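You operate a simulated robot arm through the tools that you are given. There is no shell and no other tool. Be economical: measure what you need, move in short steps, check, and stop when the job is done.

You run a simulated two-armed robot. Do the job below in one go: nothing can be reset, and whatever is moved stays where it is left.

## Task
Make room on the ringed rail and hang the red skirt beside the purple top.
Fine: sweater and cardigan each one ring along; skirt on the freed ring; the empty hanger goes on the end bar.

Only the result counts: the job must be done as asked and must still hold three seconds after the hand-in. Knocking over, shifting, dropping, spilling or breaking anything else fails it.

## Robot
Two 7-joint arms with two-finger parallel grippers on one trunk, on a base that drives. Base frame: it is fixed to the floor where the robot stands at the start and does not move with it; the origin is under the middle of the robot, x ahead of it, y to its left, z up; the surface under the hand at the start is at about z = 0.12. Lengths are in m, angles in rad, forces in N, time in s.
The left shoulder is at the start at [0.06, 0.143, 0.833], the right one opposite. With the tool pointing down near the work surface each hand reaches from about 0.26 to 0.44 m from the robot's upright axis, wherever it stands, measured 20 degrees to its own side. Places, roughly: end bar [0.7, 1.4, 1.4]; ringed rail [0.7, 0.1, 1.4]; shirt [0.75, 1.25, 1]; skirt [0.75, 1.5, 1]; top [0.75, 1, 1]. Payload 1.57 kg a hand.
The TCP of each hand is the grasp point between the finger pads, 0.03 m short of the fingertips. In the tool frame z runs along the fingers and y along their closing line. Largest opening 0.11 m; finger width 0.024, thickness 0.012; the body of the gripper, 0.048 by 0.112 m, starts 0.078 m behind the TCP.
Orientation is that of the tool frame in the base frame, as a unit quaternion [x, y, z, w]. With the fingers straight down and closing along the base's y, the tool's x points along the base's -x, its y along +y and its z along -z.

## Interface
- The arms move only by the tool jog_arm. It takes "left_motion", "right_motion" or both (then of equal length, played together; a hand with none holds still); each is a list of rows, each a list of 6 numbers: the shift along the tool's x, y, z in m, then the turn, a rotation vector about the tool's x, y, z in rad. In form: [[tx, ty, tz, ax, ay, az], ...]. A call has 1 to 20 rows; each row is the pose to reach, as a shift and turn from the pose commanded when the call began, along the tool's axes at that moment. "left_claw" and "right_claw" are, for a hand that has rows, the finger opening in m, from 0 to 0.11, set as the call begins (left out, the last holds). A row lasts 0.2 s, in which the tool goes at most 0.05 m and 0.15 rad; a call with a longer step from one row to the next is refused whole, and so is a gripper value outside its range. A pose out of reach is approached as far as the arm can. The call stops where the force on the tool passes 80 N (or 10 N more than at its start, if that is more) or the arm is blocked; 0.2 s more then pass. The fingers move at their own pace (about 0.045 m/s each) and stop on an object; they squeeze with about 35 N. The grip force told is the motor's: it shows also when the fingers shut on nothing. Time passes only in rows, and 0.2 s behind the last, so rows that repeat a pose let the fingers close. The reply holds the time, the measured pose of the TCP, the force on the tool along the base axes, the opening and the grip force, in the units named above and with some noise, with the torque about the TCP (base axes, N m) and any sound that the robot's microphone picked up, and new pictures: "pictures" is both (left out), scene, wrist or none (wrist: the cameras of the hands that moved).
- Cameras (640 x 400 px; columns grow to the right, rows downward): "scene" is now at [0.0512, 0.0094, 1.4825]; the picture's right is [0.24, -0.97, 0.00], its down [-0.47, -0.12, -0.88] and it looks along [0.85, 0.21, -0.48] (base axes); focal length 250 px, centre (320, 200). "left" rides on the left gripper at [0.07, -0.016, -0.141] in its tool frame; the picture's right is [0.23, 0.97, 0.00], its down [-0.86, 0.20, -0.48] and it looks along [-0.47, 0.11, 0.88] (tool axes); focal length 222 px, centre (320, 200). "right" rides on the right gripper at [0.07, 0.016, -0.141] in its tool frame; the picture's right is [-0.23, 0.97, 0.00], its down [-0.86, -0.20, -0.48] and it looks along [-0.47, -0.11, 0.88] (tool axes); focal length 222 px, centre (320, 200). There is no depth. A picture from a camera that has moved, and an enlarged one, comes with that camera's place and axes in the base frame and with its lens. The place of the scene camera against the robot may be out by one fixed shift of up to 0.025 m in any direction.
- slide_trunk(by): slides the trunk up (or, below 0, down) by that many m; the arms and the scene camera ride with it, the base frame stays. It gives what a move gives, with no picture.
- drive_base(legs): drives the robot by 1 to 6 legs, each [ahead, left, turn to the left] in m, m and rad, along the robot's own axes; the way and the turn of a leg run together, so that a leg with both is an arc; at most 1.5 m and 3.142 rad a leg. The arms and the cameras ride along, it lands a little off, and it stops where it bumps. It gives what a move gives, and a new picture of the scene camera.
- head_to(pan, tilt): turns the head with the scene camera to pan (to the left, within 1.501 rad either way) and tilt (down, from -0.506 to 1.204), counted from straight ahead of the robot. It gives what a move gives, and a new picture of the scene camera.
- inspect(camera, box): a new picture of the part [left, top, right, bottom] of that camera's present view, enlarged. The clock stands still meanwhile.
- sign_off(): hands the job in; it is judged then, once.

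Go step by step. Nothing tells you exact positions but the pictures and the camera data: compare them with the known pose of the tool, close in by small moves and look again before you grip or let go. The budget is 120 turns and 260 pictures, counting those below and the enlarged ones. Unless the task says otherwise, let go and move clear before handing in, and close with one line.

The tools are called as name(argument=value, ...) on one line, values as JSON. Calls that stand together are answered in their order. jog_arm: Moves the arms, as the interface text tells. Its arguments: {"type":"object","properties":{"left_motion":{"type":"array","items":{"type":"array","items":{"type":"number"}}},"left_claw":{"type":"number"},"right_motion":{"type":"array","items":{"type":"array","items":{"type":"number"}}},"right_claw":{"type":"number"},"pictures":{"type":"string","enum":["both","scene","wrist","none"]}},"required":[]} The other tools are called the same way: slide_trunk (by) slides the trunk up or down; drive_base (legs) drives the base; head_to (pan, tilt) turns the head that bears the scene camera; inspect (camera, box) takes an enlarged picture of a part of a camera's view; sign_off () hands the job in.

At the start:

```text
time_s: 0.0
left_eef_pos: [0.4366, 0.1499, 1.0003]
left_orientation: [0.001, 1.0, 0.0, 0.0]
left_contact_force: [-0.4, 0.2, -0.2]
left_ft_torque: [0.01, 0.0, -0.02]
left_grip_width: 0.1101
left_gripper_force: 0.1
right_eef_pos: [0.4963, -0.1942, 1.0003]
right_orientation: [-0.001, 1.0, 0.0, 0.0]
right_contact_force: [-0.5, -1.1, 0.6]
right_ft_torque: [-0.01, -0.01, 0.02]
right_grip_width: 0.1099
right_gripper_force: 0.0
trunk travel left (down, up): [-0.432, 0.158]
robot x, y, heading: [-0.0021, 0.0027, -0.002]
head pan, tilt: [0.248, 0.504]
```

scene: 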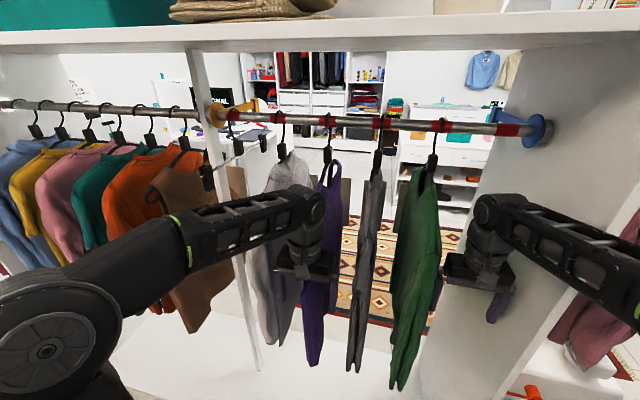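
right: 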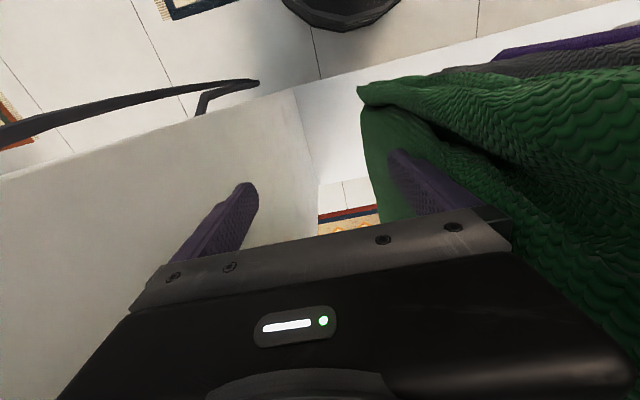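
left: 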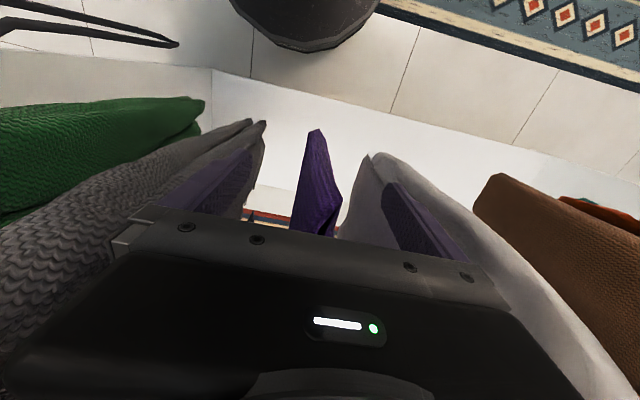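

I see the ringed rail ahead with an empty hanger, a light grey garment, the purple top, a grey sweater and a green cardigan. I'll enlarge the rail first, then look for the red skirt.

inspect(camera="scene", box=[200, 80, 560, 305])

inspect(camera="scene", box=[0, 80, 260, 242])

```text
1.78 times, centred on (380, 192) of scene
camera zoom: at [0.0512, 0.0094, 1.4825], right [0.24, -0.97, 0.0], down [-0.47, -0.12, -0.88], along [0.85, 0.21, -0.48], focal length 444 px, centre (213, 213)
```

zoom: 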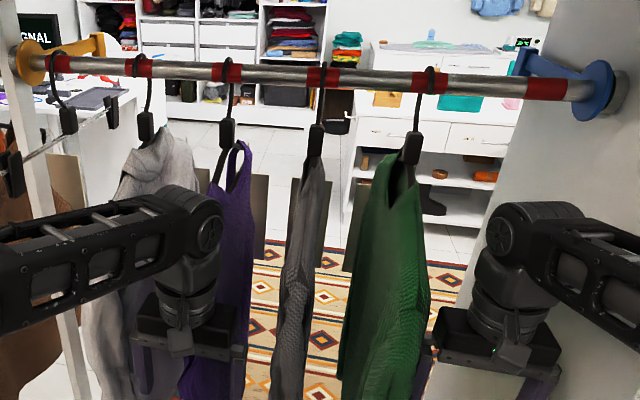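

```text
2.46 times, centred on (130, 161) of scene
camera zoom: at [0.0512, 0.0094, 1.4825], right [0.24, -0.97, 0.0], down [-0.47, -0.12, -0.88], along [0.85, 0.21, -0.48], focal length 614 px, centre (788, 296)
```

zoom: 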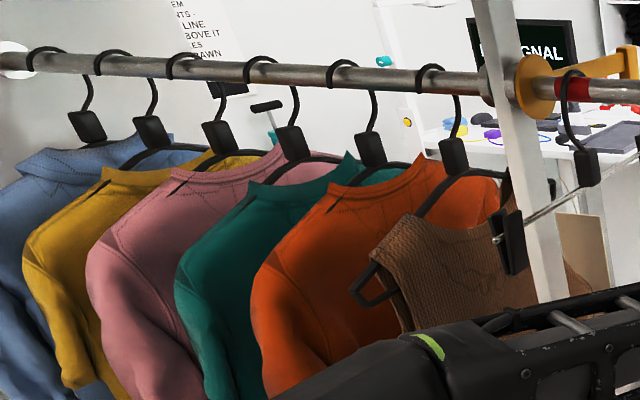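

Six red rings, and the rightmost one is free. I'll look left for the skirt and the end bar.

head_to(pan=1.1, tilt=0.4)

head_to(pan=-0.7, tilt=0.5)

```text
time_s: 1.2
left_eef_pos: [0.437, 0.1484, 1.0007]
left_orientation: [0.0, 1.0, 0.0, -0.001]
left_contact_force: [0.4, 0.3, -0.4]
left_ft_torque: [0.01, -0.02, 0.03]
left_grip_width: 0.1105
left_gripper_force: 0.1
right_eef_pos: [0.4965, -0.194, 1.001]
right_orientation: [0.0, 1.0, 0.0, 0.0]
right_contact_force: [-0.9, 0.0, -0.6]
right_ft_torque: [0.01, -0.02, 0.01]
right_grip_width: 0.1101
right_gripper_force: 0.1
trunk travel left (down, up): [-0.432, 0.158]
robot x, y, heading: [0.0028, -0.0002, 0.001]
head pan, tilt: [1.1, 0.4]
camera scene: at [0.0052, 0.0697, 1.4921], right [0.89, -0.45, 0.0], down [-0.18, -0.35, -0.92], along [0.42, 0.82, -0.39], focal length 250 px, centre (320, 200)
```

scene: 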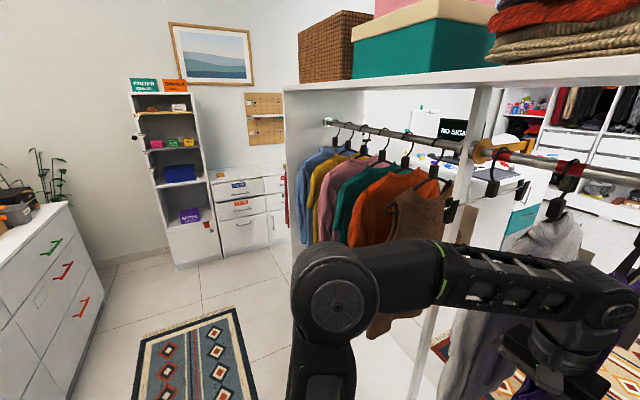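

```text
time_s: 3.0
left_eef_pos: [0.4362, 0.1482, 1.0003]
left_orientation: [0.0, 1.0, 0.0, 0.0]
left_contact_force: [0.3, 0.9, -1.1]
left_ft_torque: [0.01, 0.01, 0.01]
left_grip_width: 0.1099
left_gripper_force: 0.0
right_eef_pos: [0.4955, -0.1933, 0.9993]
right_orientation: [0.0, 1.0, 0.0, 0.0]
right_contact_force: [0.1, -0.4, 0.3]
right_ft_torque: [-0.01, -0.03, 0.04]
right_grip_width: 0.1098
right_gripper_force: 0.2
trunk travel left (down, up): [-0.432, 0.158]
robot x, y, heading: [0.0007, 0.0006, -0.0]
head pan, tilt: [-0.7, 0.499]
camera scene: at [0.0327, -0.0714, 1.4829], right [-0.64, -0.77, 0.0], down [-0.37, 0.31, -0.88], along [0.67, -0.57, -0.48], focal length 250 px, centre (320, 200)
```

scene: 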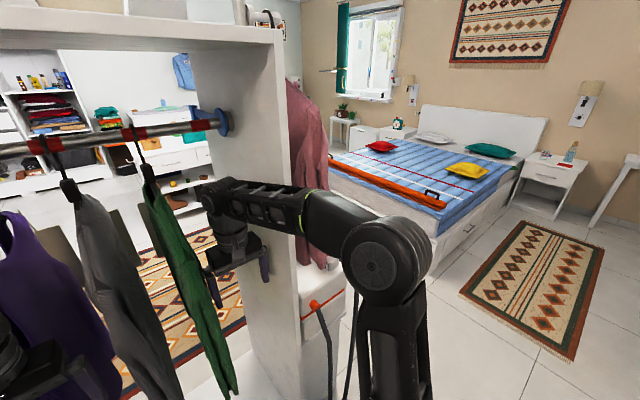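

The skirt isn't on the plain middle rail. There is a sliver of red past the far left panel, so I'll enlarge that.

head_to(pan=1.1, tilt=0.3)

inspect(camera="scene", box=[240, 80, 400, 180])

inspect(camera="scene", box=[240, 180, 400, 280])

```text
time_s: 4.8
left_eef_pos: [0.4368, 0.1481, 0.9999]
left_orientation: [0.001, 1.0, 0.0, 0.0]
left_contact_force: [0.2, 0.4, 0.2]
left_ft_torque: [-0.05, 0.01, 0.01]
left_grip_width: 0.1101
left_gripper_force: 0.0
right_eef_pos: [0.4958, -0.1932, 0.9993]
right_orientation: [0.0, 1.0, 0.0, 0.0]
right_contact_force: [1.2, -0.2, -0.5]
right_ft_torque: [-0.03, 0.01, 0.02]
right_grip_width: 0.1098
right_gripper_force: 0.1
trunk travel left (down, up): [-0.432, 0.158]
robot x, y, heading: [-0.0004, -0.0024, 0.0]
head pan, tilt: [1.1, 0.3]
camera scene: at [0.0055, 0.0704, 1.5013], right [0.89, -0.45, 0.0], down [-0.13, -0.26, -0.96], along [0.43, 0.85, -0.3], focal length 250 px, centre (320, 200)
```

scene: 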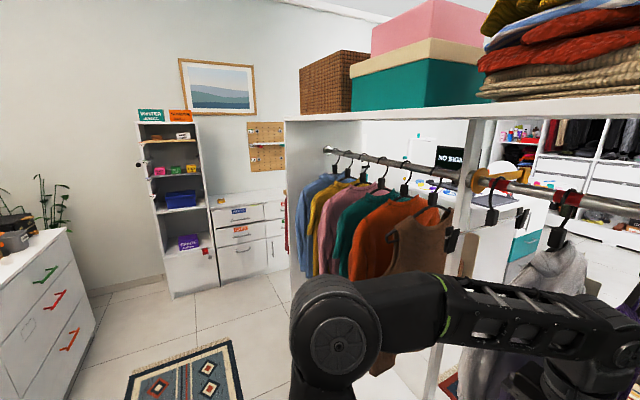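

```text
4.00 times, centred on (320, 130) of scene
camera zoom: at [0.0055, 0.0704, 1.5013], right [0.89, -0.45, 0.0], down [-0.13, -0.26, -0.96], along [0.43, 0.85, -0.3], focal length 999 px, centre (320, 480)
```

zoom: 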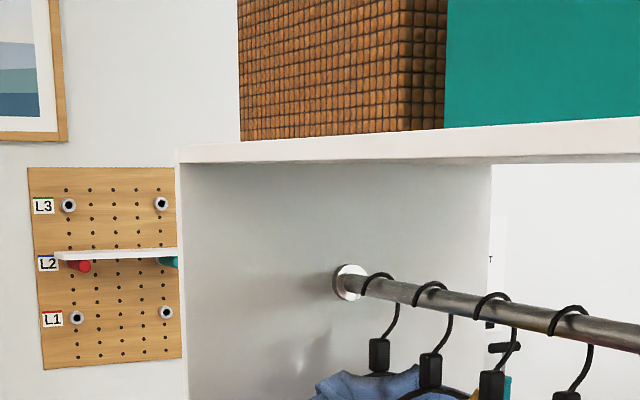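

```text
4.00 times, centred on (320, 230) of scene
camera zoom: at [0.0055, 0.0704, 1.5013], right [0.89, -0.45, 0.0], down [-0.13, -0.26, -0.96], along [0.43, 0.85, -0.3], focal length 999 px, centre (320, 80)
```

zoom: 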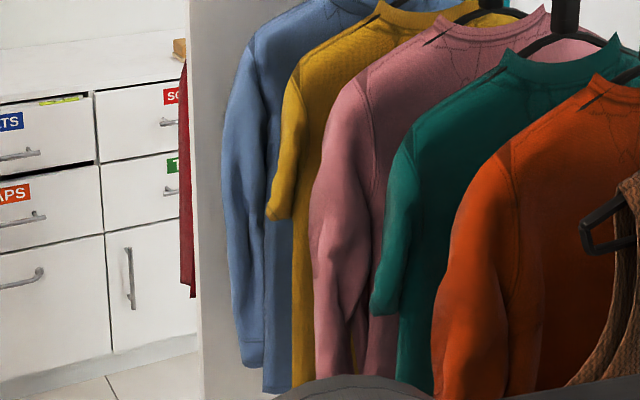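

The red skirt hangs past the far left end panel, presumably on the end bar. I'll back straight away from the clothes, then look at the rail from there.

drive_base(legs=[[-0.35, 0, 0]])

head_to(pan=0.05, tilt=0.25)

inspect(camera="scene", box=[200, 120, 440, 270])

```text
time_s: 6.6
left_eef_pos: [0.1487, 0.0887, 1.0125]
left_orientation: [0.026, 0.999, 0.012, 0.04]
left_contact_force: [-4.6, -0.3, 2.8]
left_ft_torque: [0.01, -0.47, -0.02]
left_grip_width: 0.1101
left_gripper_force: 0.0
right_eef_pos: [0.2621, -0.1305, 1.0283]
right_orientation: [-0.01, 0.997, 0.009, 0.081]
right_contact_force: [-5.1, 0.8, 2.4]
right_ft_torque: [-0.09, -0.48, -0.01]
right_grip_width: 0.1098
right_gripper_force: 0.1
trunk travel left (down, up): [-0.432, 0.158]
robot x, y, heading: [-0.2046, -0.0022, -0.001]
head pan, tilt: [1.1, 0.3]
stopped in leg 1: the robot was blocked; the commanded pose is now the measured one
camera scene: at [-0.0713, 0.07, 1.5113], right [0.89, -0.45, -0.08], down [-0.22, -0.26, -0.94], along [0.41, 0.85, -0.33], focal length 250 px, centre (320, 200)
```

scene: 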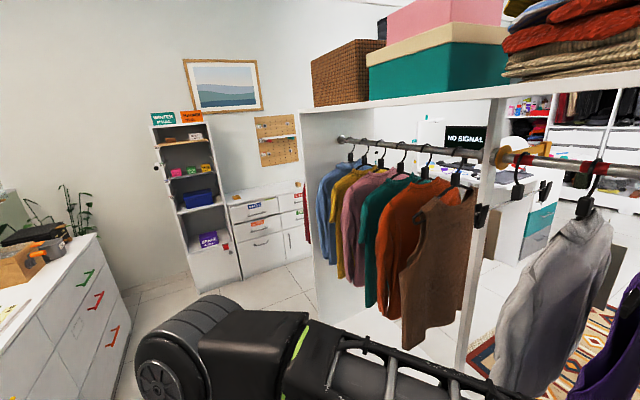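

```text
time_s: 7.9
left_eef_pos: [0.1686, 0.0919, 1.0044]
left_orientation: [0.022, 0.999, 0.012, 0.029]
left_contact_force: [-0.3, 0.5, -0.9]
left_ft_torque: [0.01, 0.01, 0.0]
left_grip_width: 0.1102
left_gripper_force: 0.1
right_eef_pos: [0.2782, -0.1352, 1.018]
right_orientation: [-0.008, 0.998, 0.008, 0.067]
right_contact_force: [-0.6, 0.3, 0.7]
right_ft_torque: [-0.01, 0.0, -0.01]
right_grip_width: 0.11
right_gripper_force: 0.2
trunk travel left (down, up): [-0.432, 0.158]
robot x, y, heading: [-0.2094, 0.0015, -0.004]
head pan, tilt: [0.051, 0.25]
camera scene: at [0.0025, -0.0092, 1.5083], right [0.05, -1.0, -0.01], down [-0.35, -0.01, -0.94], along [0.94, 0.05, -0.35], focal length 250 px, centre (320, 200)
```

scene: 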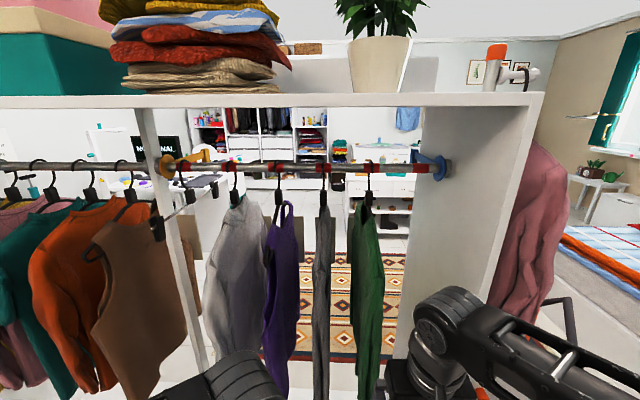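

```text
2.67 times, centred on (320, 195) of scene
camera zoom: at [0.0025, -0.0092, 1.5083], right [0.05, -1.0, -0.01], down [-0.35, -0.01, -0.94], along [0.94, 0.05, -0.35], focal length 666 px, centre (320, 213)
```

zoom: 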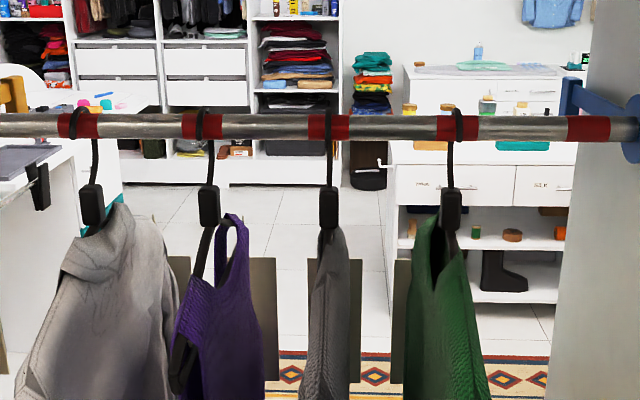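

The drive was blocked, and the camera shows the trunk pitched about 0.1 rad with the hands displaced. I need to find what I bumped before moving again.

head_to(pan=-1.5, tilt=0.7)

head_to(pan=1.5, tilt=0.7)

head_to(pan=0, tilt=1.1)

```text
time_s: 9.5
left_eef_pos: [0.1676, 0.0899, 1.0048]
left_orientation: [0.023, 0.999, 0.013, 0.029]
left_contact_force: [0.7, -0.6, 0.2]
left_ft_torque: [-0.01, 0.04, -0.02]
left_grip_width: 0.11
left_gripper_force: 0.0
right_eef_pos: [0.2801, -0.1342, 1.0181]
right_orientation: [-0.007, 0.998, 0.008, 0.067]
right_contact_force: [-0.5, -0.4, 0.2]
right_ft_torque: [-0.04, -0.01, -0.02]
right_grip_width: 0.1099
right_gripper_force: 0.0
trunk travel left (down, up): [-0.432, 0.158]
robot x, y, heading: [-0.2051, 0.0011, -0.001]
head pan, tilt: [-1.499, 0.7]
camera scene: at [-0.0888, -0.0986, 1.4767], right [-0.99, -0.07, 0.1], down [-0.12, 0.64, -0.76], along [-0.01, -0.76, -0.65], focal length 250 px, centre (320, 200)
```

scene: 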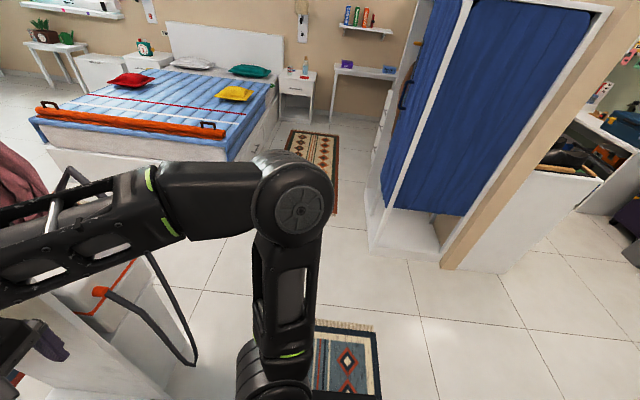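

```text
time_s: 12.1
left_eef_pos: [0.1672, 0.0911, 1.0051]
left_orientation: [0.023, 0.999, 0.013, 0.029]
left_contact_force: [0.2, -0.2, -0.4]
left_ft_torque: [-0.01, -0.01, 0.01]
left_grip_width: 0.11
left_gripper_force: 0.1
right_eef_pos: [0.2791, -0.1352, 1.0184]
right_orientation: [-0.007, 0.998, 0.007, 0.068]
right_contact_force: [0.0, -0.5, 0.1]
right_ft_torque: [0.01, 0.01, 0.0]
right_grip_width: 0.1101
right_gripper_force: 0.1
trunk travel left (down, up): [-0.432, 0.158]
robot x, y, heading: [-0.2106, -0.0004, -0.007]
head pan, tilt: [1.499, 0.7]
camera scene: at [-0.0886, 0.0709, 1.4767], right [0.99, -0.07, -0.1], down [-0.13, -0.64, -0.76], along [-0.01, 0.76, -0.65], focal length 250 px, centre (320, 200)
```

scene: 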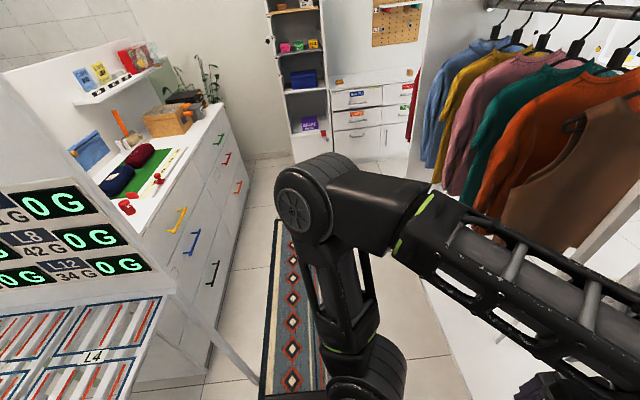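

```text
time_s: 13.7
left_eef_pos: [0.1676, 0.0907, 1.0048]
left_orientation: [0.022, 0.999, 0.013, 0.029]
left_contact_force: [-0.3, 0.1, -0.3]
left_ft_torque: [-0.03, 0.0, 0.0]
left_grip_width: 0.1101
left_gripper_force: 0.0
right_eef_pos: [0.2782, -0.135, 1.0182]
right_orientation: [-0.008, 0.998, 0.008, 0.069]
right_contact_force: [-0.5, 0.0, -0.4]
right_ft_torque: [0.0, -0.01, -0.02]
right_grip_width: 0.1101
right_gripper_force: 0.1
trunk travel left (down, up): [-0.432, 0.158]
robot x, y, heading: [-0.2095, -0.001, -0.002]
head pan, tilt: [0.0, 1.1]
camera scene: at [-0.035, -0.0138, 1.441], right [0.0, -1.0, 0.0], down [-0.93, 0.0, -0.36], along [0.36, 0.0, -0.93], focal length 250 px, centre (320, 200)
```

scene: 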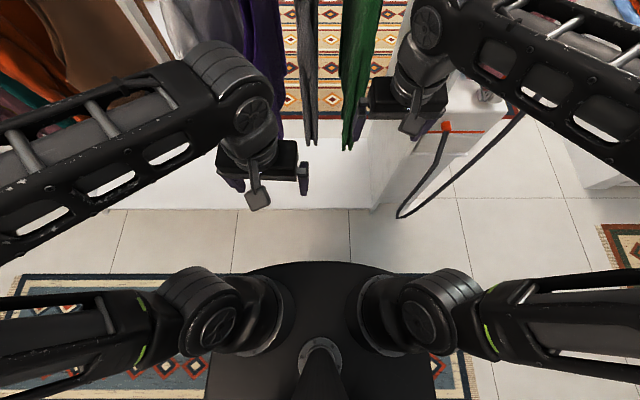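

The robot is pitched forward, most likely because its rear or left elbow met the scale bench behind it. I'll ease forward a little and recheck.

drive_base(legs=[[0.08, 0, 0]])

```text
time_s: 14.4
left_eef_pos: [0.0053, 0.0839, 0.9912]
left_orientation: [0.042, 0.994, 0.027, 0.1]
left_contact_force: [-3.5, 0.3, 0.4]
left_ft_torque: [-0.06, -0.38, -0.02]
left_grip_width: 0.1099
left_gripper_force: 0.2
right_eef_pos: [0.1221, -0.1142, 1.0257]
right_orientation: [-0.038, 0.994, -0.027, 0.1]
right_contact_force: [-4.1, 0.5, 1.5]
right_ft_torque: [-0.03, -0.4, 0.04]
right_grip_width: 0.1103
right_gripper_force: 0.1
trunk travel left (down, up): [-0.432, 0.158]
robot x, y, heading: [-0.1889, -0.0009, -0.004]
head pan, tilt: [0.0, 1.1]
stopped in leg 1: the robot was blocked; the commanded pose is now the measured one
camera scene: at [-0.0761, -0.0119, 1.4424], right [0.0, -1.0, 0.0], down [-0.92, 0.0, -0.4], along [0.4, 0.0, -0.92], focal length 250 px, centre (320, 200)
```

scene: 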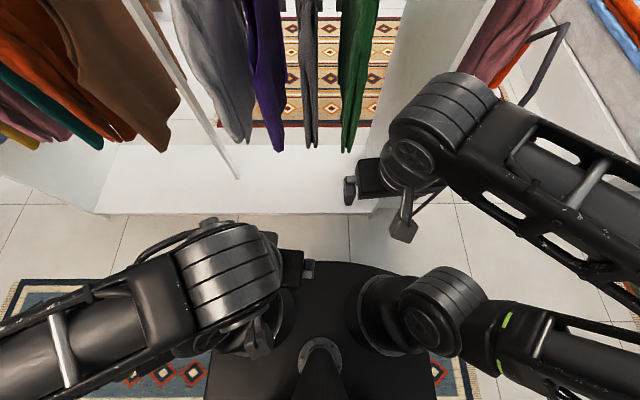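

Still blocked, and the hands have swung in further. I'll hold still for a second to see what settles.

jog_arm(left_motion=[[0, 0, 0, 0, 0, 0], [0, 0, 0, 0, 0, 0], [0, 0, 0, 0, 0, 0], [0, 0, 0, 0, 0, 0]], right_motion=[[0, 0, 0, 0, 0, 0], [0, 0, 0, 0, 0, 0], [0, 0, 0, 0, 0, 0], [0, 0, 0, 0, 0, 0]], pictures="scene")

head_to(pan=1.5, tilt=1.15)

head_to(pan=-1.5, tilt=1.15)

```text
time_s: 14.8
left_eef_pos: [-0.0448, 0.0684, 0.9923]
left_orientation: [0.037, 0.987, -0.025, 0.157]
left_contact_force: [14.0, -16.0, -7.3]
left_ft_torque: [-0.14, -0.17, -0.97]
left_grip_width: 0.0969
left_gripper_force: 0.1
right_eef_pos: [0.0595, -0.1126, 1.0149]
right_orientation: [-0.044, 0.991, -0.039, 0.123]
right_contact_force: [-5.0, 0.4, 1.4]
right_ft_torque: [-0.01, -0.42, 0.07]
right_grip_width: 0.11
right_gripper_force: 0.0
trunk travel left (down, up): [-0.432, 0.158]
robot x, y, heading: [-0.1754, -0.001, -0.001]
head pan, tilt: [0.0, 1.1]
stopped in row 1 (left hand): the arm was blocked; the commanded pose is now the measured one
camera scene: at [-0.0859, -0.0119, 1.4416], right [0.0, -1.0, 0.0], down [-0.91, 0.0, -0.41], along [0.41, 0.0, -0.91], focal length 250 px, centre (320, 200)
```

scene: 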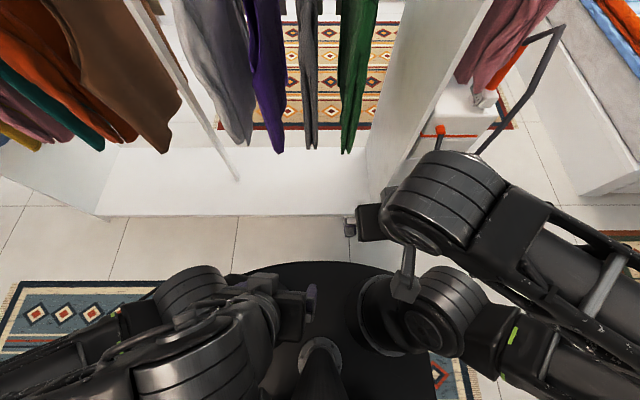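

```text
time_s: 16.4
left_eef_pos: [-0.0242, 0.068, 0.9898]
left_orientation: [0.043, 0.988, -0.01, 0.145]
left_contact_force: [0.0, 0.5, -0.3]
left_ft_torque: [0.01, -0.01, -0.01]
left_grip_width: 0.1099
left_gripper_force: 0.1
right_eef_pos: [0.0856, -0.1171, 1.0178]
right_orientation: [-0.037, 0.992, -0.032, 0.117]
right_contact_force: [0.0, -0.8, 0.0]
right_ft_torque: [0.03, -0.02, 0.0]
right_grip_width: 0.1101
right_gripper_force: 0.0
trunk travel left (down, up): [-0.432, 0.158]
robot x, y, heading: [-0.175, -0.0012, -0.004]
head pan, tilt: [1.499, 1.15]
camera scene: at [-0.1238, 0.045, 1.4406], right [1.0, -0.07, -0.06], down [-0.09, -0.91, -0.4], along [-0.02, 0.41, -0.91], focal length 250 px, centre (320, 200)
```

scene: 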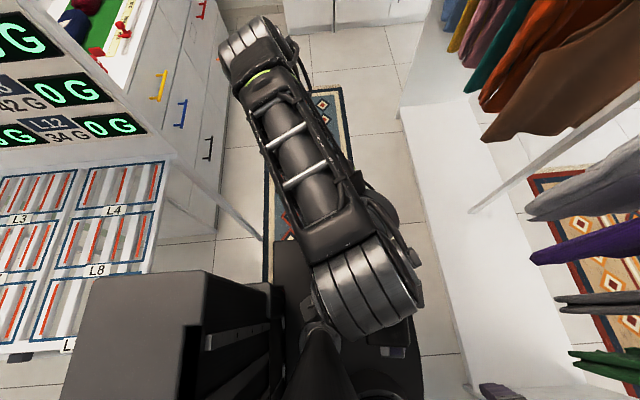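

```text
time_s: 19.0
left_eef_pos: [-0.0233, 0.0686, 0.9904]
left_orientation: [0.043, 0.988, -0.009, 0.145]
left_contact_force: [0.0, 0.6, 0.4]
left_ft_torque: [0.0, 0.0, -0.03]
left_grip_width: 0.11
left_gripper_force: 0.1
right_eef_pos: [0.0849, -0.1177, 1.0189]
right_orientation: [-0.038, 0.992, -0.032, 0.116]
right_contact_force: [0.1, -0.5, -0.2]
right_ft_torque: [0.01, 0.02, 0.03]
right_grip_width: 0.11
right_gripper_force: 0.1
trunk travel left (down, up): [-0.432, 0.158]
robot x, y, heading: [-0.1771, -0.0006, -0.004]
head pan, tilt: [-1.499, 1.15]
camera scene: at [-0.1241, -0.0737, 1.4406], right [-1.0, -0.07, 0.06], down [-0.09, 0.91, -0.4], along [-0.02, -0.41, -0.91], focal length 250 px, centre (320, 200)
```

scene: 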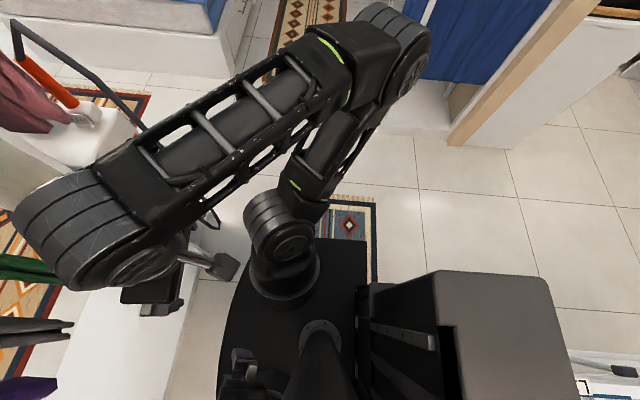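

The robot's rear column was against the scale bench behind it, and the pitch is easing off. The hands are well clear of the clothes now, so I'll drive forward slightly.

drive_base(legs=[[0.06, 0, 0]])

head_to(pan=0.0, tilt=0.25)

```text
time_s: 19.7
left_eef_pos: [-0.049, 0.0633, 1.0166]
left_orientation: [0.057, 0.942, -0.03, 0.331]
left_contact_force: [162.2, 239.0, 49.3]
left_ft_torque: [-22.12, 18.77, -18.23]
left_grip_width: 0.1101
left_gripper_force: 0.1
right_eef_pos: [0.0145, -0.0956, 1.029]
right_orientation: [-0.043, 0.975, 0.02, 0.218]
right_contact_force: [-0.6, -1.0, 0.2]
right_ft_torque: [0.03, -0.06, 0.0]
right_grip_width: 0.1102
right_gripper_force: 0.1
trunk travel left (down, up): [-0.432, 0.158]
robot x, y, heading: [-0.1492, 0.0007, -0.003]
head pan, tilt: [-1.499, 1.15]
stopped in leg 1: the robot was blocked; the commanded pose is now the measured one
camera scene: at [-0.1556, -0.0745, 1.4362], right [-1.0, -0.07, 0.02], down [-0.07, 0.91, -0.41], along [0.01, -0.41, -0.91], focal length 250 px, centre (320, 200)
```

scene: 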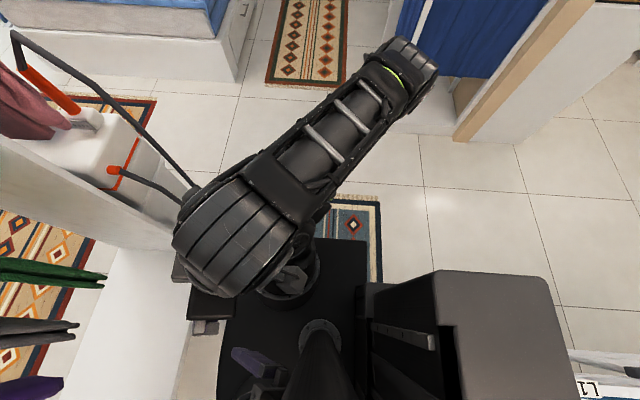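

```text
time_s: 21.3
left_eef_pos: [-0.0489, 0.0624, 1.0092]
left_orientation: [0.068, 0.953, -0.031, 0.292]
left_contact_force: [117.0, 288.3, 52.3]
left_ft_torque: [-26.43, 11.76, -27.16]
left_grip_width: 0.1078
left_gripper_force: 0.0
right_eef_pos: [0.0289, -0.0977, 1.0258]
right_orientation: [-0.041, 0.979, 0.011, 0.201]
right_contact_force: [0.8, -0.3, -0.6]
right_ft_torque: [-0.03, -0.01, -0.01]
right_grip_width: 0.1102
right_gripper_force: 0.1
trunk travel left (down, up): [-0.432, 0.158]
robot x, y, heading: [-0.1468, -0.0011, 0.002]
head pan, tilt: [0.0, 0.25]
camera scene: at [-0.0546, -0.0141, 1.5079], right [0.0, -1.0, 0.0], down [-0.27, 0.0, -0.96], along [0.96, 0.0, -0.27], focal length 250 px, centre (320, 200)
```

scene: 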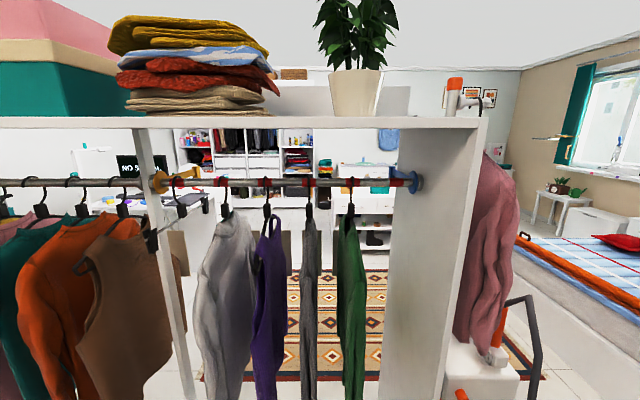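

The left hand is jammed against the robot's own body, while the pitch is nearly gone. I'll ease the left hand forward and outward.

jog_arm(left_motion=[[-0.02, 0.02, 0.015, 0, 0, 0], [-0.045, 0.04, 0.03, 0, 0, 0], [-0.07, 0.06, 0.045, 0, 0, 0], [-0.1, 0.08, 0.065, 0, 0, 0], [-0.13, 0.1, 0.085, 0, 0, 0]], pictures="none")

head_to(pan=0.0, tilt=1.1)

```text
time_s: 21.7
left_eef_pos: [-0.0479, 0.0648, 1.0173]
left_orientation: [0.061, 0.935, -0.03, 0.348]
left_contact_force: [162.0, 228.8, 67.0]
left_ft_torque: [-21.03, 20.09, -17.99]
left_grip_width: 0.1102
left_gripper_force: 0.0
left hand out of reach, approached as far as the arm can: row 1
right_eef_pos: [0.0065, -0.0879, 1.0297]
right_orientation: [-0.045, 0.971, 0.028, 0.234]
right_contact_force: [-0.2, 0.4, 0.5]
right_ft_torque: [0.01, -0.05, 0.03]
right_grip_width: 0.1101
right_gripper_force: 0.0
trunk travel left (down, up): [-0.432, 0.158]
robot x, y, heading: [-0.1398, -0.0009, -0.005]
head pan, tilt: [0.0, 0.25]
stopped in row 1 (left hand): the force on the tool passed its limit at 368 N (the readings are from after the stop); the commanded pose is now the measured one
```

```text
time_s: 22.8
left_eef_pos: [-0.0507, 0.0636, 1.0108]
left_orientation: [0.067, 0.946, -0.032, 0.316]
left_contact_force: [140.1, 341.5, 65.6]
left_ft_torque: [-32.1, 18.65, -28.95]
left_grip_width: 0.1102
left_gripper_force: 0.0
right_eef_pos: [0.0183, -0.0916, 1.0291]
right_orientation: [-0.044, 0.974, 0.022, 0.223]
right_contact_force: [1.1, -0.6, 0.4]
right_ft_torque: [-0.06, 0.0, 0.01]
right_grip_width: 0.1099
right_gripper_force: 0.0
trunk travel left (down, up): [-0.432, 0.158]
robot x, y, heading: [-0.1388, -0.0007, -0.003]
head pan, tilt: [0.0, 1.1]
camera scene: at [-0.0955, -0.0136, 1.4366], right [0.0, -1.0, 0.0], down [-0.9, 0.0, -0.44], along [0.44, 0.0, -0.9], focal length 250 px, centre (320, 200)
```

scene: 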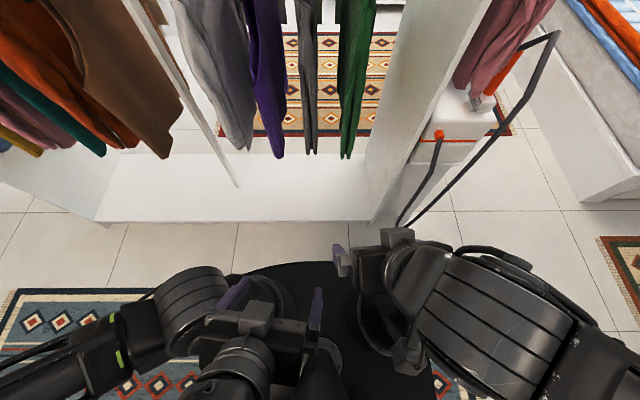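

The left gripper is pinned near its own shoulder. I'll try bigger single steps along the contact force, outward to the left and forward.

jog_arm(left_motion=[[-0.02, 0.04, 0.014, 0, 0, 0]], pictures="none")

jog_arm(left_motion=[[-0.02, 0.04, 0.014, 0, 0, 0]], pictures="none")

jog_arm(left_motion=[[-0.02, 0.04, 0.014, 0, 0, 0]], pictures="scene")

```text
time_s: 23.2
left_eef_pos: [-0.0501, 0.0641, 1.0101]
left_orientation: [0.066, 0.946, -0.03, 0.317]
left_contact_force: [136.8, 346.9, 65.5]
left_ft_torque: [-32.28, 17.88, -29.89]
left_grip_width: 0.1098
left_gripper_force: 0.1
left hand out of reach, approached as far as the arm can: row 1
right_eef_pos: [0.0174, -0.092, 1.0279]
right_orientation: [-0.044, 0.973, 0.021, 0.224]
right_contact_force: [0.4, 0.1, -0.1]
right_ft_torque: [-0.03, -0.02, 0.0]
right_grip_width: 0.1099
right_gripper_force: 0.0
trunk travel left (down, up): [-0.432, 0.158]
robot x, y, heading: [-0.1361, -0.0019, -0.005]
head pan, tilt: [0.0, 1.1]
```

```text
time_s: 23.6
left_eef_pos: [-0.0504, 0.0642, 1.0114]
left_orientation: [0.068, 0.946, -0.031, 0.316]
left_contact_force: [134.0, 349.7, 64.3]
left_ft_torque: [-32.42, 17.3, -30.46]
left_grip_width: 0.1099
left_gripper_force: 0.2
left hand out of reach, approached as far as the arm can: row 1
right_eef_pos: [0.0175, -0.0903, 1.0301]
right_orientation: [-0.043, 0.974, 0.021, 0.223]
right_contact_force: [0.0, 0.0, -0.1]
right_ft_torque: [-0.01, -0.01, 0.01]
right_grip_width: 0.1101
right_gripper_force: 0.0
trunk travel left (down, up): [-0.432, 0.158]
robot x, y, heading: [-0.1427, -0.0012, -0.004]
head pan, tilt: [0.0, 1.1]
```

```text
time_s: 24.0
left_eef_pos: [0.0058, 0.0722, 1.0204]
left_orientation: [0.071, 0.952, -0.027, 0.297]
left_contact_force: [0.6, -0.2, -0.6]
left_ft_torque: [-0.02, 0.1, 0.01]
left_grip_width: 0.11
left_gripper_force: 0.1
left hand out of reach, approached as far as the arm can: row 1
right_eef_pos: [0.0195, -0.0916, 1.0285]
right_orientation: [-0.044, 0.974, 0.021, 0.221]
right_contact_force: [0.6, 0.2, -0.5]
right_ft_torque: [0.0, 0.05, 0.03]
right_grip_width: 0.1101
right_gripper_force: 0.0
trunk travel left (down, up): [-0.432, 0.158]
robot x, y, heading: [-0.1435, 0.0034, -0.006]
head pan, tilt: [0.0, 1.1]
camera scene: at [-0.0921, -0.0141, 1.4364], right [0.0, -1.0, 0.0], down [-0.9, 0.0, -0.44], along [0.44, 0.0, -0.9], focal length 250 px, centre (320, 200)
```

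scene: 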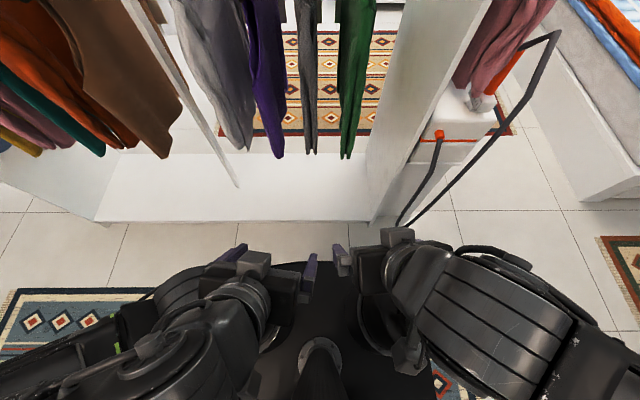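

Freed. Now I'll bring both hands forward away from the body.

jog_arm(left_motion=[[-0.033, 0.01, 0.022, 0, 0, 0], [-0.066, 0.02, 0.045, 0, 0, 0], [-0.1, 0.03, 0.068, 0, 0, 0], [-0.132, 0.04, 0.09, 0, 0, 0], [-0.132, 0.04, 0.09, 0, 0, 0]], right_motion=[[-0.036, -0.01, 0.017, 0, 0, 0], [-0.072, -0.02, 0.034, 0, 0, 0], [-0.108, -0.03, 0.051, 0, 0, 0], [-0.144, -0.04, 0.069, 0, 0, 0], [-0.144, -0.04, 0.069, 0, 0, 0]], pictures="scene")

```text
time_s: 25.2
left_eef_pos: [0.1727, 0.0847, 1.0247]
left_orientation: [0.071, 0.951, -0.028, 0.301]
left_contact_force: [0.0, 0.0, -0.6]
left_ft_torque: [-0.04, 0.02, 0.0]
left_grip_width: 0.1099
left_gripper_force: 0.1
right_eef_pos: [0.1767, -0.1233, 1.0226]
right_orientation: [-0.042, 0.976, 0.01, 0.214]
right_contact_force: [0.7, -0.4, -0.4]
right_ft_torque: [0.01, 0.01, 0.0]
right_grip_width: 0.1099
right_gripper_force: 0.1
trunk travel left (down, up): [-0.432, 0.158]
robot x, y, heading: [-0.1381, 0.0021, -0.008]
head pan, tilt: [0.0, 1.1]
camera scene: at [-0.0958, -0.0136, 1.4366], right [0.0, -1.0, 0.0], down [-0.9, 0.0, -0.44], along [0.44, 0.0, -0.9], focal length 250 px, centre (320, 200)
```

scene: 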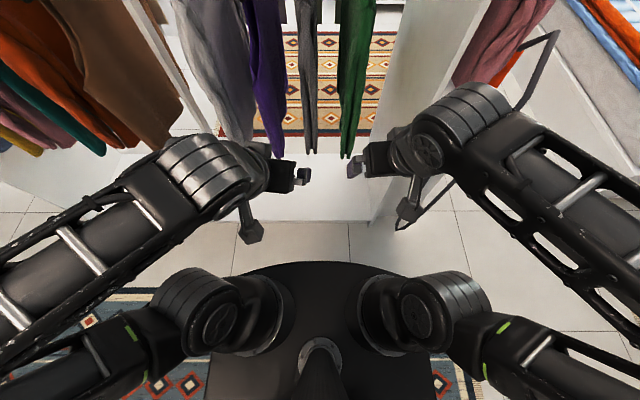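

Both hands are clear of the body. A small drive forward should take the pitch off.

drive_base(legs=[[0.04, 0, 0]])

```text
time_s: 26.1
left_eef_pos: [0.2007, 0.0834, 1.0241]
left_orientation: [0.073, 0.951, -0.028, 0.301]
left_contact_force: [0.1, -0.1, 0.5]
left_ft_torque: [0.02, 0.05, -0.02]
left_grip_width: 0.1096
left_gripper_force: 0.1
right_eef_pos: [0.2043, -0.1232, 1.0215]
right_orientation: [-0.041, 0.976, 0.01, 0.213]
right_contact_force: [-0.1, -0.9, -0.5]
right_ft_torque: [0.0, 0.05, 0.02]
right_grip_width: 0.11
right_gripper_force: 0.1
trunk travel left (down, up): [-0.432, 0.158]
robot x, y, heading: [-0.1083, -0.0048, -0.003]
head pan, tilt: [0.0, 1.1]
camera scene: at [-0.0827, -0.0143, 1.4351], right [0.0, -1.0, 0.0], down [-0.89, 0.0, -0.45], along [0.45, 0.0, -0.89], focal length 250 px, centre (320, 200)
```

scene: 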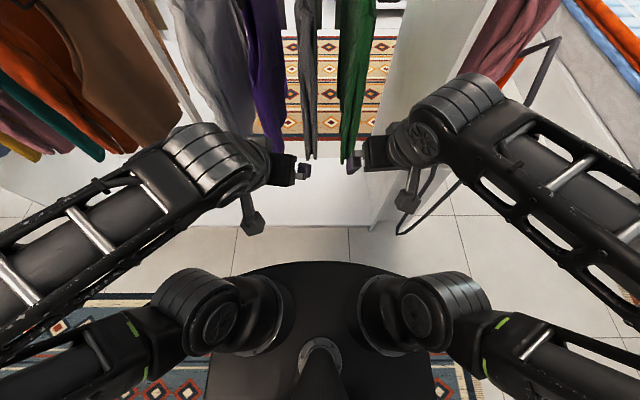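

Level again. I'll raise the trunk to full height and pitch the right hand forward so it can grip hanger necks from the front and above.

slide_trunk(by=0.155)

jog_arm(right_motion=[[0, 0, 0, 0, -0.14, 0], [0, 0, 0, 0, -0.28, 0], [0, 0, 0, 0, -0.42, 0], [0, 0, 0, 0, -0.42, 0]], right_claw=0.06, pictures="none")

head_to(pan=0.0, tilt=0.35)

```text
time_s: 27.9
left_eef_pos: [0.2005, 0.0838, 1.1793]
left_orientation: [0.072, 0.951, -0.028, 0.301]
left_contact_force: [0.5, 1.0, -0.4]
left_ft_torque: [0.02, 0.01, 0.04]
left_grip_width: 0.1097
left_gripper_force: 0.1
right_eef_pos: [0.2057, -0.1241, 1.1769]
right_orientation: [-0.04, 0.976, 0.01, 0.215]
right_contact_force: [0.1, 0.1, -0.7]
right_ft_torque: [-0.01, -0.04, -0.01]
right_grip_width: 0.1101
right_gripper_force: 0.0
trunk travel left (down, up): [-0.587, 0.003]
robot x, y, heading: [-0.1104, -0.0025, -0.005]
head pan, tilt: [0.0, 1.1]
```

```text
time_s: 28.9
left_eef_pos: [0.1997, 0.0832, 1.1781]
left_orientation: [0.072, 0.951, -0.028, 0.3]
left_contact_force: [0.3, 0.3, -0.5]
left_ft_torque: [-0.02, -0.05, 0.0]
left_grip_width: 0.1098
left_gripper_force: 0.1
right_eef_pos: [0.2164, -0.114, 1.2076]
right_orientation: [-0.038, 0.91, 0.018, 0.412]
right_contact_force: [-0.8, -0.7, 0.1]
right_ft_torque: [0.0, 0.0, -0.03]
right_grip_width: 0.0596
right_gripper_force: 0.1
right hand out of reach, approached as far as the arm can: row 2, 3, 4
trunk travel left (down, up): [-0.587, 0.003]
robot x, y, heading: [-0.1115, -0.0005, -0.005]
head pan, tilt: [0.0, 1.1]
```

```text
time_s: 30.0
left_eef_pos: [0.1999, 0.0847, 1.1798]
left_orientation: [0.072, 0.951, -0.029, 0.3]
left_contact_force: [0.6, -0.6, 0.2]
left_ft_torque: [-0.01, 0.01, 0.02]
left_grip_width: 0.1103
left_gripper_force: 0.0
right_eef_pos: [0.2159, -0.1137, 1.2084]
right_orientation: [-0.039, 0.91, 0.019, 0.413]
right_contact_force: [0.1, 0.3, 1.0]
right_ft_torque: [0.02, -0.02, 0.0]
right_grip_width: 0.06
right_gripper_force: 0.0
trunk travel left (down, up): [-0.587, 0.003]
robot x, y, heading: [-0.1073, 0.0018, -0.004]
head pan, tilt: [0.0, 0.351]
camera scene: at [-0.055, -0.0142, 1.6515], right [0.0, -1.0, 0.0], down [-0.34, 0.0, -0.94], along [0.94, 0.0, -0.34], focal length 250 px, centre (320, 200)
```

scene: 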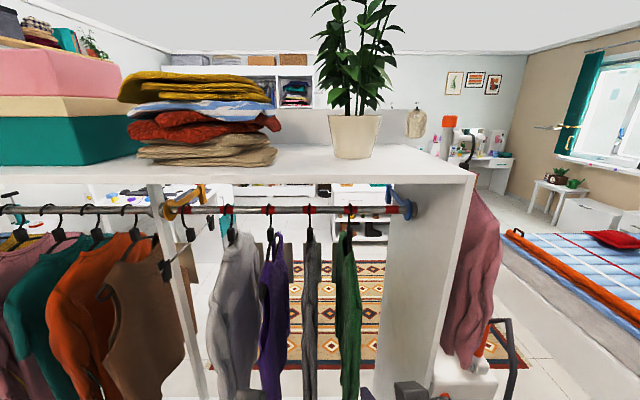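

The raised camera now sits above the shelf, so I'll lower the trunk a little and drive back to about the starting position for a clear view under the shelf.

slide_trunk(by=-0.08)

drive_base(legs=[[0.13, 0, 0]])

inspect(camera="scene", box=[180, 100, 500, 300])

```text
time_s: 31.2
left_eef_pos: [0.1999, 0.0837, 1.0997]
left_orientation: [0.071, 0.951, -0.028, 0.301]
left_contact_force: [0.0, 0.1, 0.0]
left_ft_torque: [0.02, -0.02, -0.04]
left_grip_width: 0.1097
left_gripper_force: 0.1
right_eef_pos: [0.2164, -0.1141, 1.1277]
right_orientation: [-0.039, 0.91, 0.019, 0.412]
right_contact_force: [-0.1, 1.2, 0.2]
right_ft_torque: [0.0, -0.02, 0.0]
right_grip_width: 0.0599
right_gripper_force: 0.2
trunk travel left (down, up): [-0.507, 0.083]
robot x, y, heading: [-0.1128, -0.0085, -0.005]
head pan, tilt: [0.0, 0.351]
```

```text
time_s: 32.5
left_eef_pos: [0.3293, 0.0829, 1.0984]
left_orientation: [0.072, 0.95, -0.028, 0.302]
left_contact_force: [0.7, 0.2, -0.7]
left_ft_torque: [0.0, 0.02, 0.0]
left_grip_width: 0.1098
left_gripper_force: 0.1
right_eef_pos: [0.3454, -0.1139, 1.1272]
right_orientation: [-0.037, 0.91, 0.017, 0.412]
right_contact_force: [0.9, -0.1, -0.3]
right_ft_torque: [0.0, 0.01, 0.01]
right_grip_width: 0.0598
right_gripper_force: 0.1
trunk travel left (down, up): [-0.507, 0.083]
robot x, y, heading: [0.0161, -0.0013, -0.006]
head pan, tilt: [0.0, 0.351]
camera scene: at [0.0751, -0.0148, 1.5715], right [0.0, -1.0, 0.0], down [-0.34, 0.0, -0.94], along [0.94, 0.0, -0.34], focal length 250 px, centre (320, 200)
```

scene: 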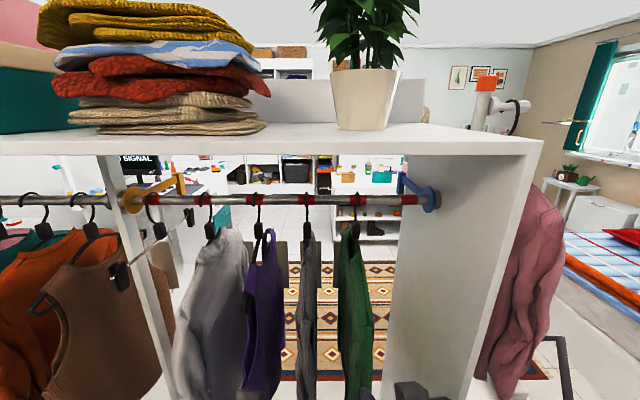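

```text
2.00 times, centred on (340, 200) of scene
camera zoom: at [0.0751, -0.0148, 1.5715], right [0.0, -1.0, 0.0], down [-0.34, 0.0, -0.94], along [0.94, 0.0, -0.34], focal length 499 px, centre (280, 200)
```

zoom: 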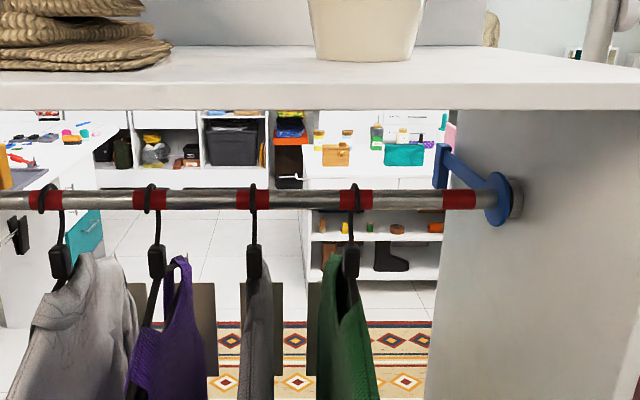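

The view shows rings about 0.135 m apart, with the cardigan's neck near y≈−0.115, z≈1.26, and the free ring at y≈−0.25. I'll lift the right hand in front of the cardigan and set it to point forward and slightly down.

jog_arm(right_motion=[[-0.04, -0.003, -0.016, 0.012, -0.056, 0.011], [-0.08, -0.007, -0.032, 0.024, -0.112, 0.021], [-0.12, -0.01, -0.048, 0.036, -0.168, 0.032], [-0.16, -0.014, -0.064, 0.048, -0.224, 0.042], [-0.2, -0.017, -0.079, 0.06, -0.28, 0.053], [-0.2, -0.017, -0.079, 0.06, -0.28, 0.053]])

```text
time_s: 33.9
left_eef_pos: [0.3285, 0.0828, 1.0989]
left_orientation: [0.073, 0.95, -0.029, 0.302]
left_contact_force: [-0.5, 0.1, -0.5]
left_ft_torque: [-0.02, -0.01, -0.01]
left_grip_width: 0.1101
left_gripper_force: 0.0
right_eef_pos: [0.4181, -0.1243, 1.3311]
right_orientation: [0.002, 0.844, 0.006, 0.536]
right_contact_force: [-0.2, -0.6, 0.8]
right_ft_torque: [-0.02, 0.02, -0.03]
right_grip_width: 0.0602
right_gripper_force: 0.0
trunk travel left (down, up): [-0.507, 0.083]
robot x, y, heading: [0.019, -0.0027, -0.006]
head pan, tilt: [0.0, 0.351]
camera scene: at [0.0731, -0.015, 1.5716], right [0.0, -1.0, 0.0], down [-0.34, 0.0, -0.94], along [0.94, 0.0, -0.34], focal length 250 px, centre (320, 200)
camera right: at [0.2606, -0.1094, 1.3292], right [0.09, 0.97, 0.22], down [-0.07, -0.21, 0.97], along [0.99, -0.11, 0.05], focal length 222 px, centre (320, 200)
```

scene: 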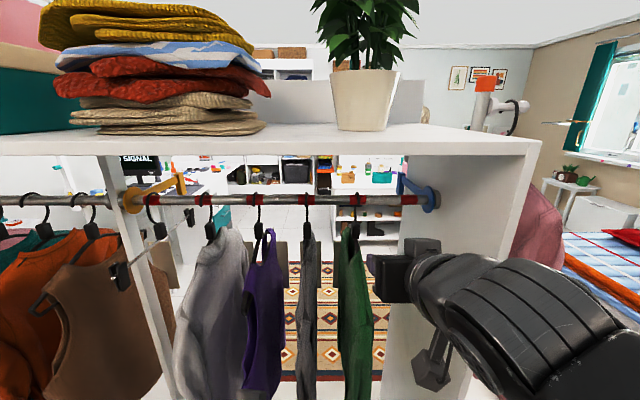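
right: 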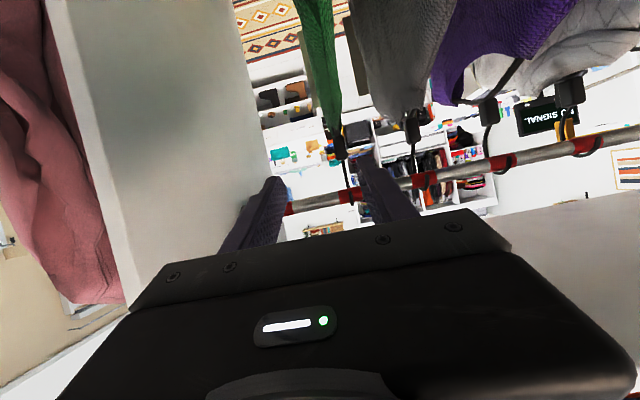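

The wrist view puts the cardigan's neck block at about y≈−0.097, z≈1.257, x≈0.69, which shows a small scene camera offset. I'll move to a pre-grasp pose about 0.1 m short of it.

jog_arm(right_motion=[[-0.01, 0.015, 0.03, 0, 0, 0], [-0.02, 0.027, 0.07, 0, 0, 0], [-0.035, 0.027, 0.11, 0, 0, 0], [-0.045, 0.027, 0.15, 0, 0, 0], [-0.05, 0.027, 0.176, 0, 0, 0], [-0.05, 0.027, 0.176, 0, 0, 0]])

inspect(camera="right", box=[200, 80, 520, 280])

```text
time_s: 35.2
left_eef_pos: [0.3283, 0.0826, 1.0991]
left_orientation: [0.072, 0.951, -0.028, 0.301]
left_contact_force: [0.1, 0.0, 0.7]
left_ft_torque: [-0.05, -0.03, 0.0]
left_grip_width: 0.1101
left_gripper_force: 0.2
right_eef_pos: [0.5981, -0.0954, 1.3033]
right_orientation: [0.002, 0.844, 0.007, 0.537]
right_contact_force: [-0.4, -0.4, 0.9]
right_ft_torque: [0.02, -0.03, -0.05]
right_grip_width: 0.0603
right_gripper_force: 0.0
trunk travel left (down, up): [-0.507, 0.083]
robot x, y, heading: [0.0146, 0.0005, -0.005]
head pan, tilt: [0.0, 0.351]
camera scene: at [0.0725, -0.0141, 1.5717], right [0.0, -1.0, 0.0], down [-0.34, 0.0, -0.94], along [0.94, 0.0, -0.34], focal length 250 px, centre (320, 200)
camera right: at [0.4404, -0.0812, 1.3025], right [0.09, 0.97, 0.22], down [-0.07, -0.21, 0.97], along [0.99, -0.1, 0.05], focal length 222 px, centre (320, 200)
```

scene: 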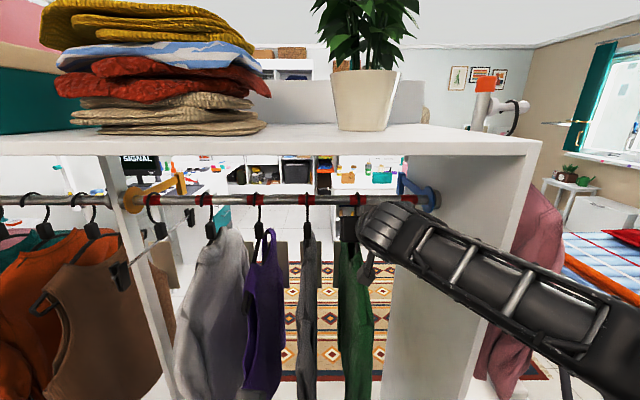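
right: 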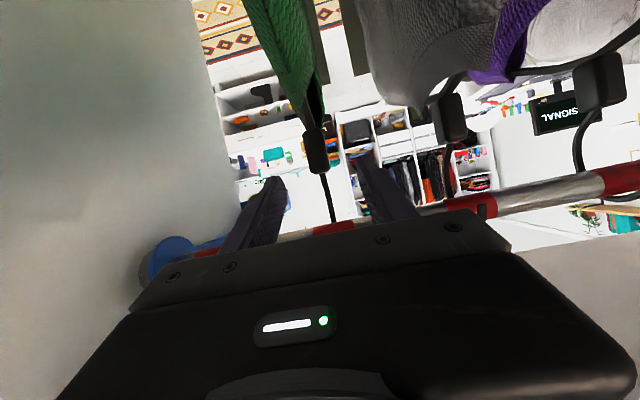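

```text
2.00 times, centred on (360, 180) of right
camera zoom: at [0.4404, -0.0812, 1.3025], right [0.09, 0.97, 0.22], down [-0.07, -0.21, 0.97], along [0.99, -0.1, 0.05], focal length 444 px, centre (240, 240)
```

zoom: 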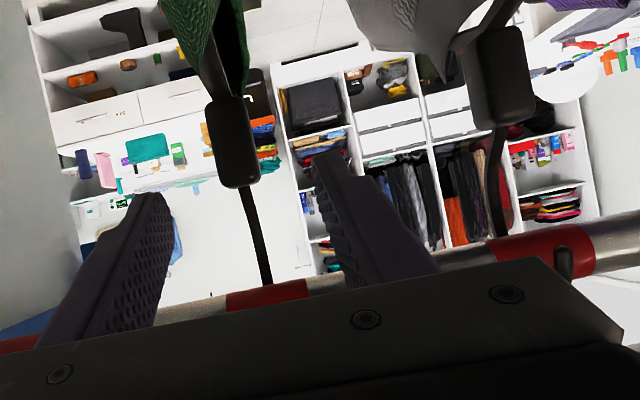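

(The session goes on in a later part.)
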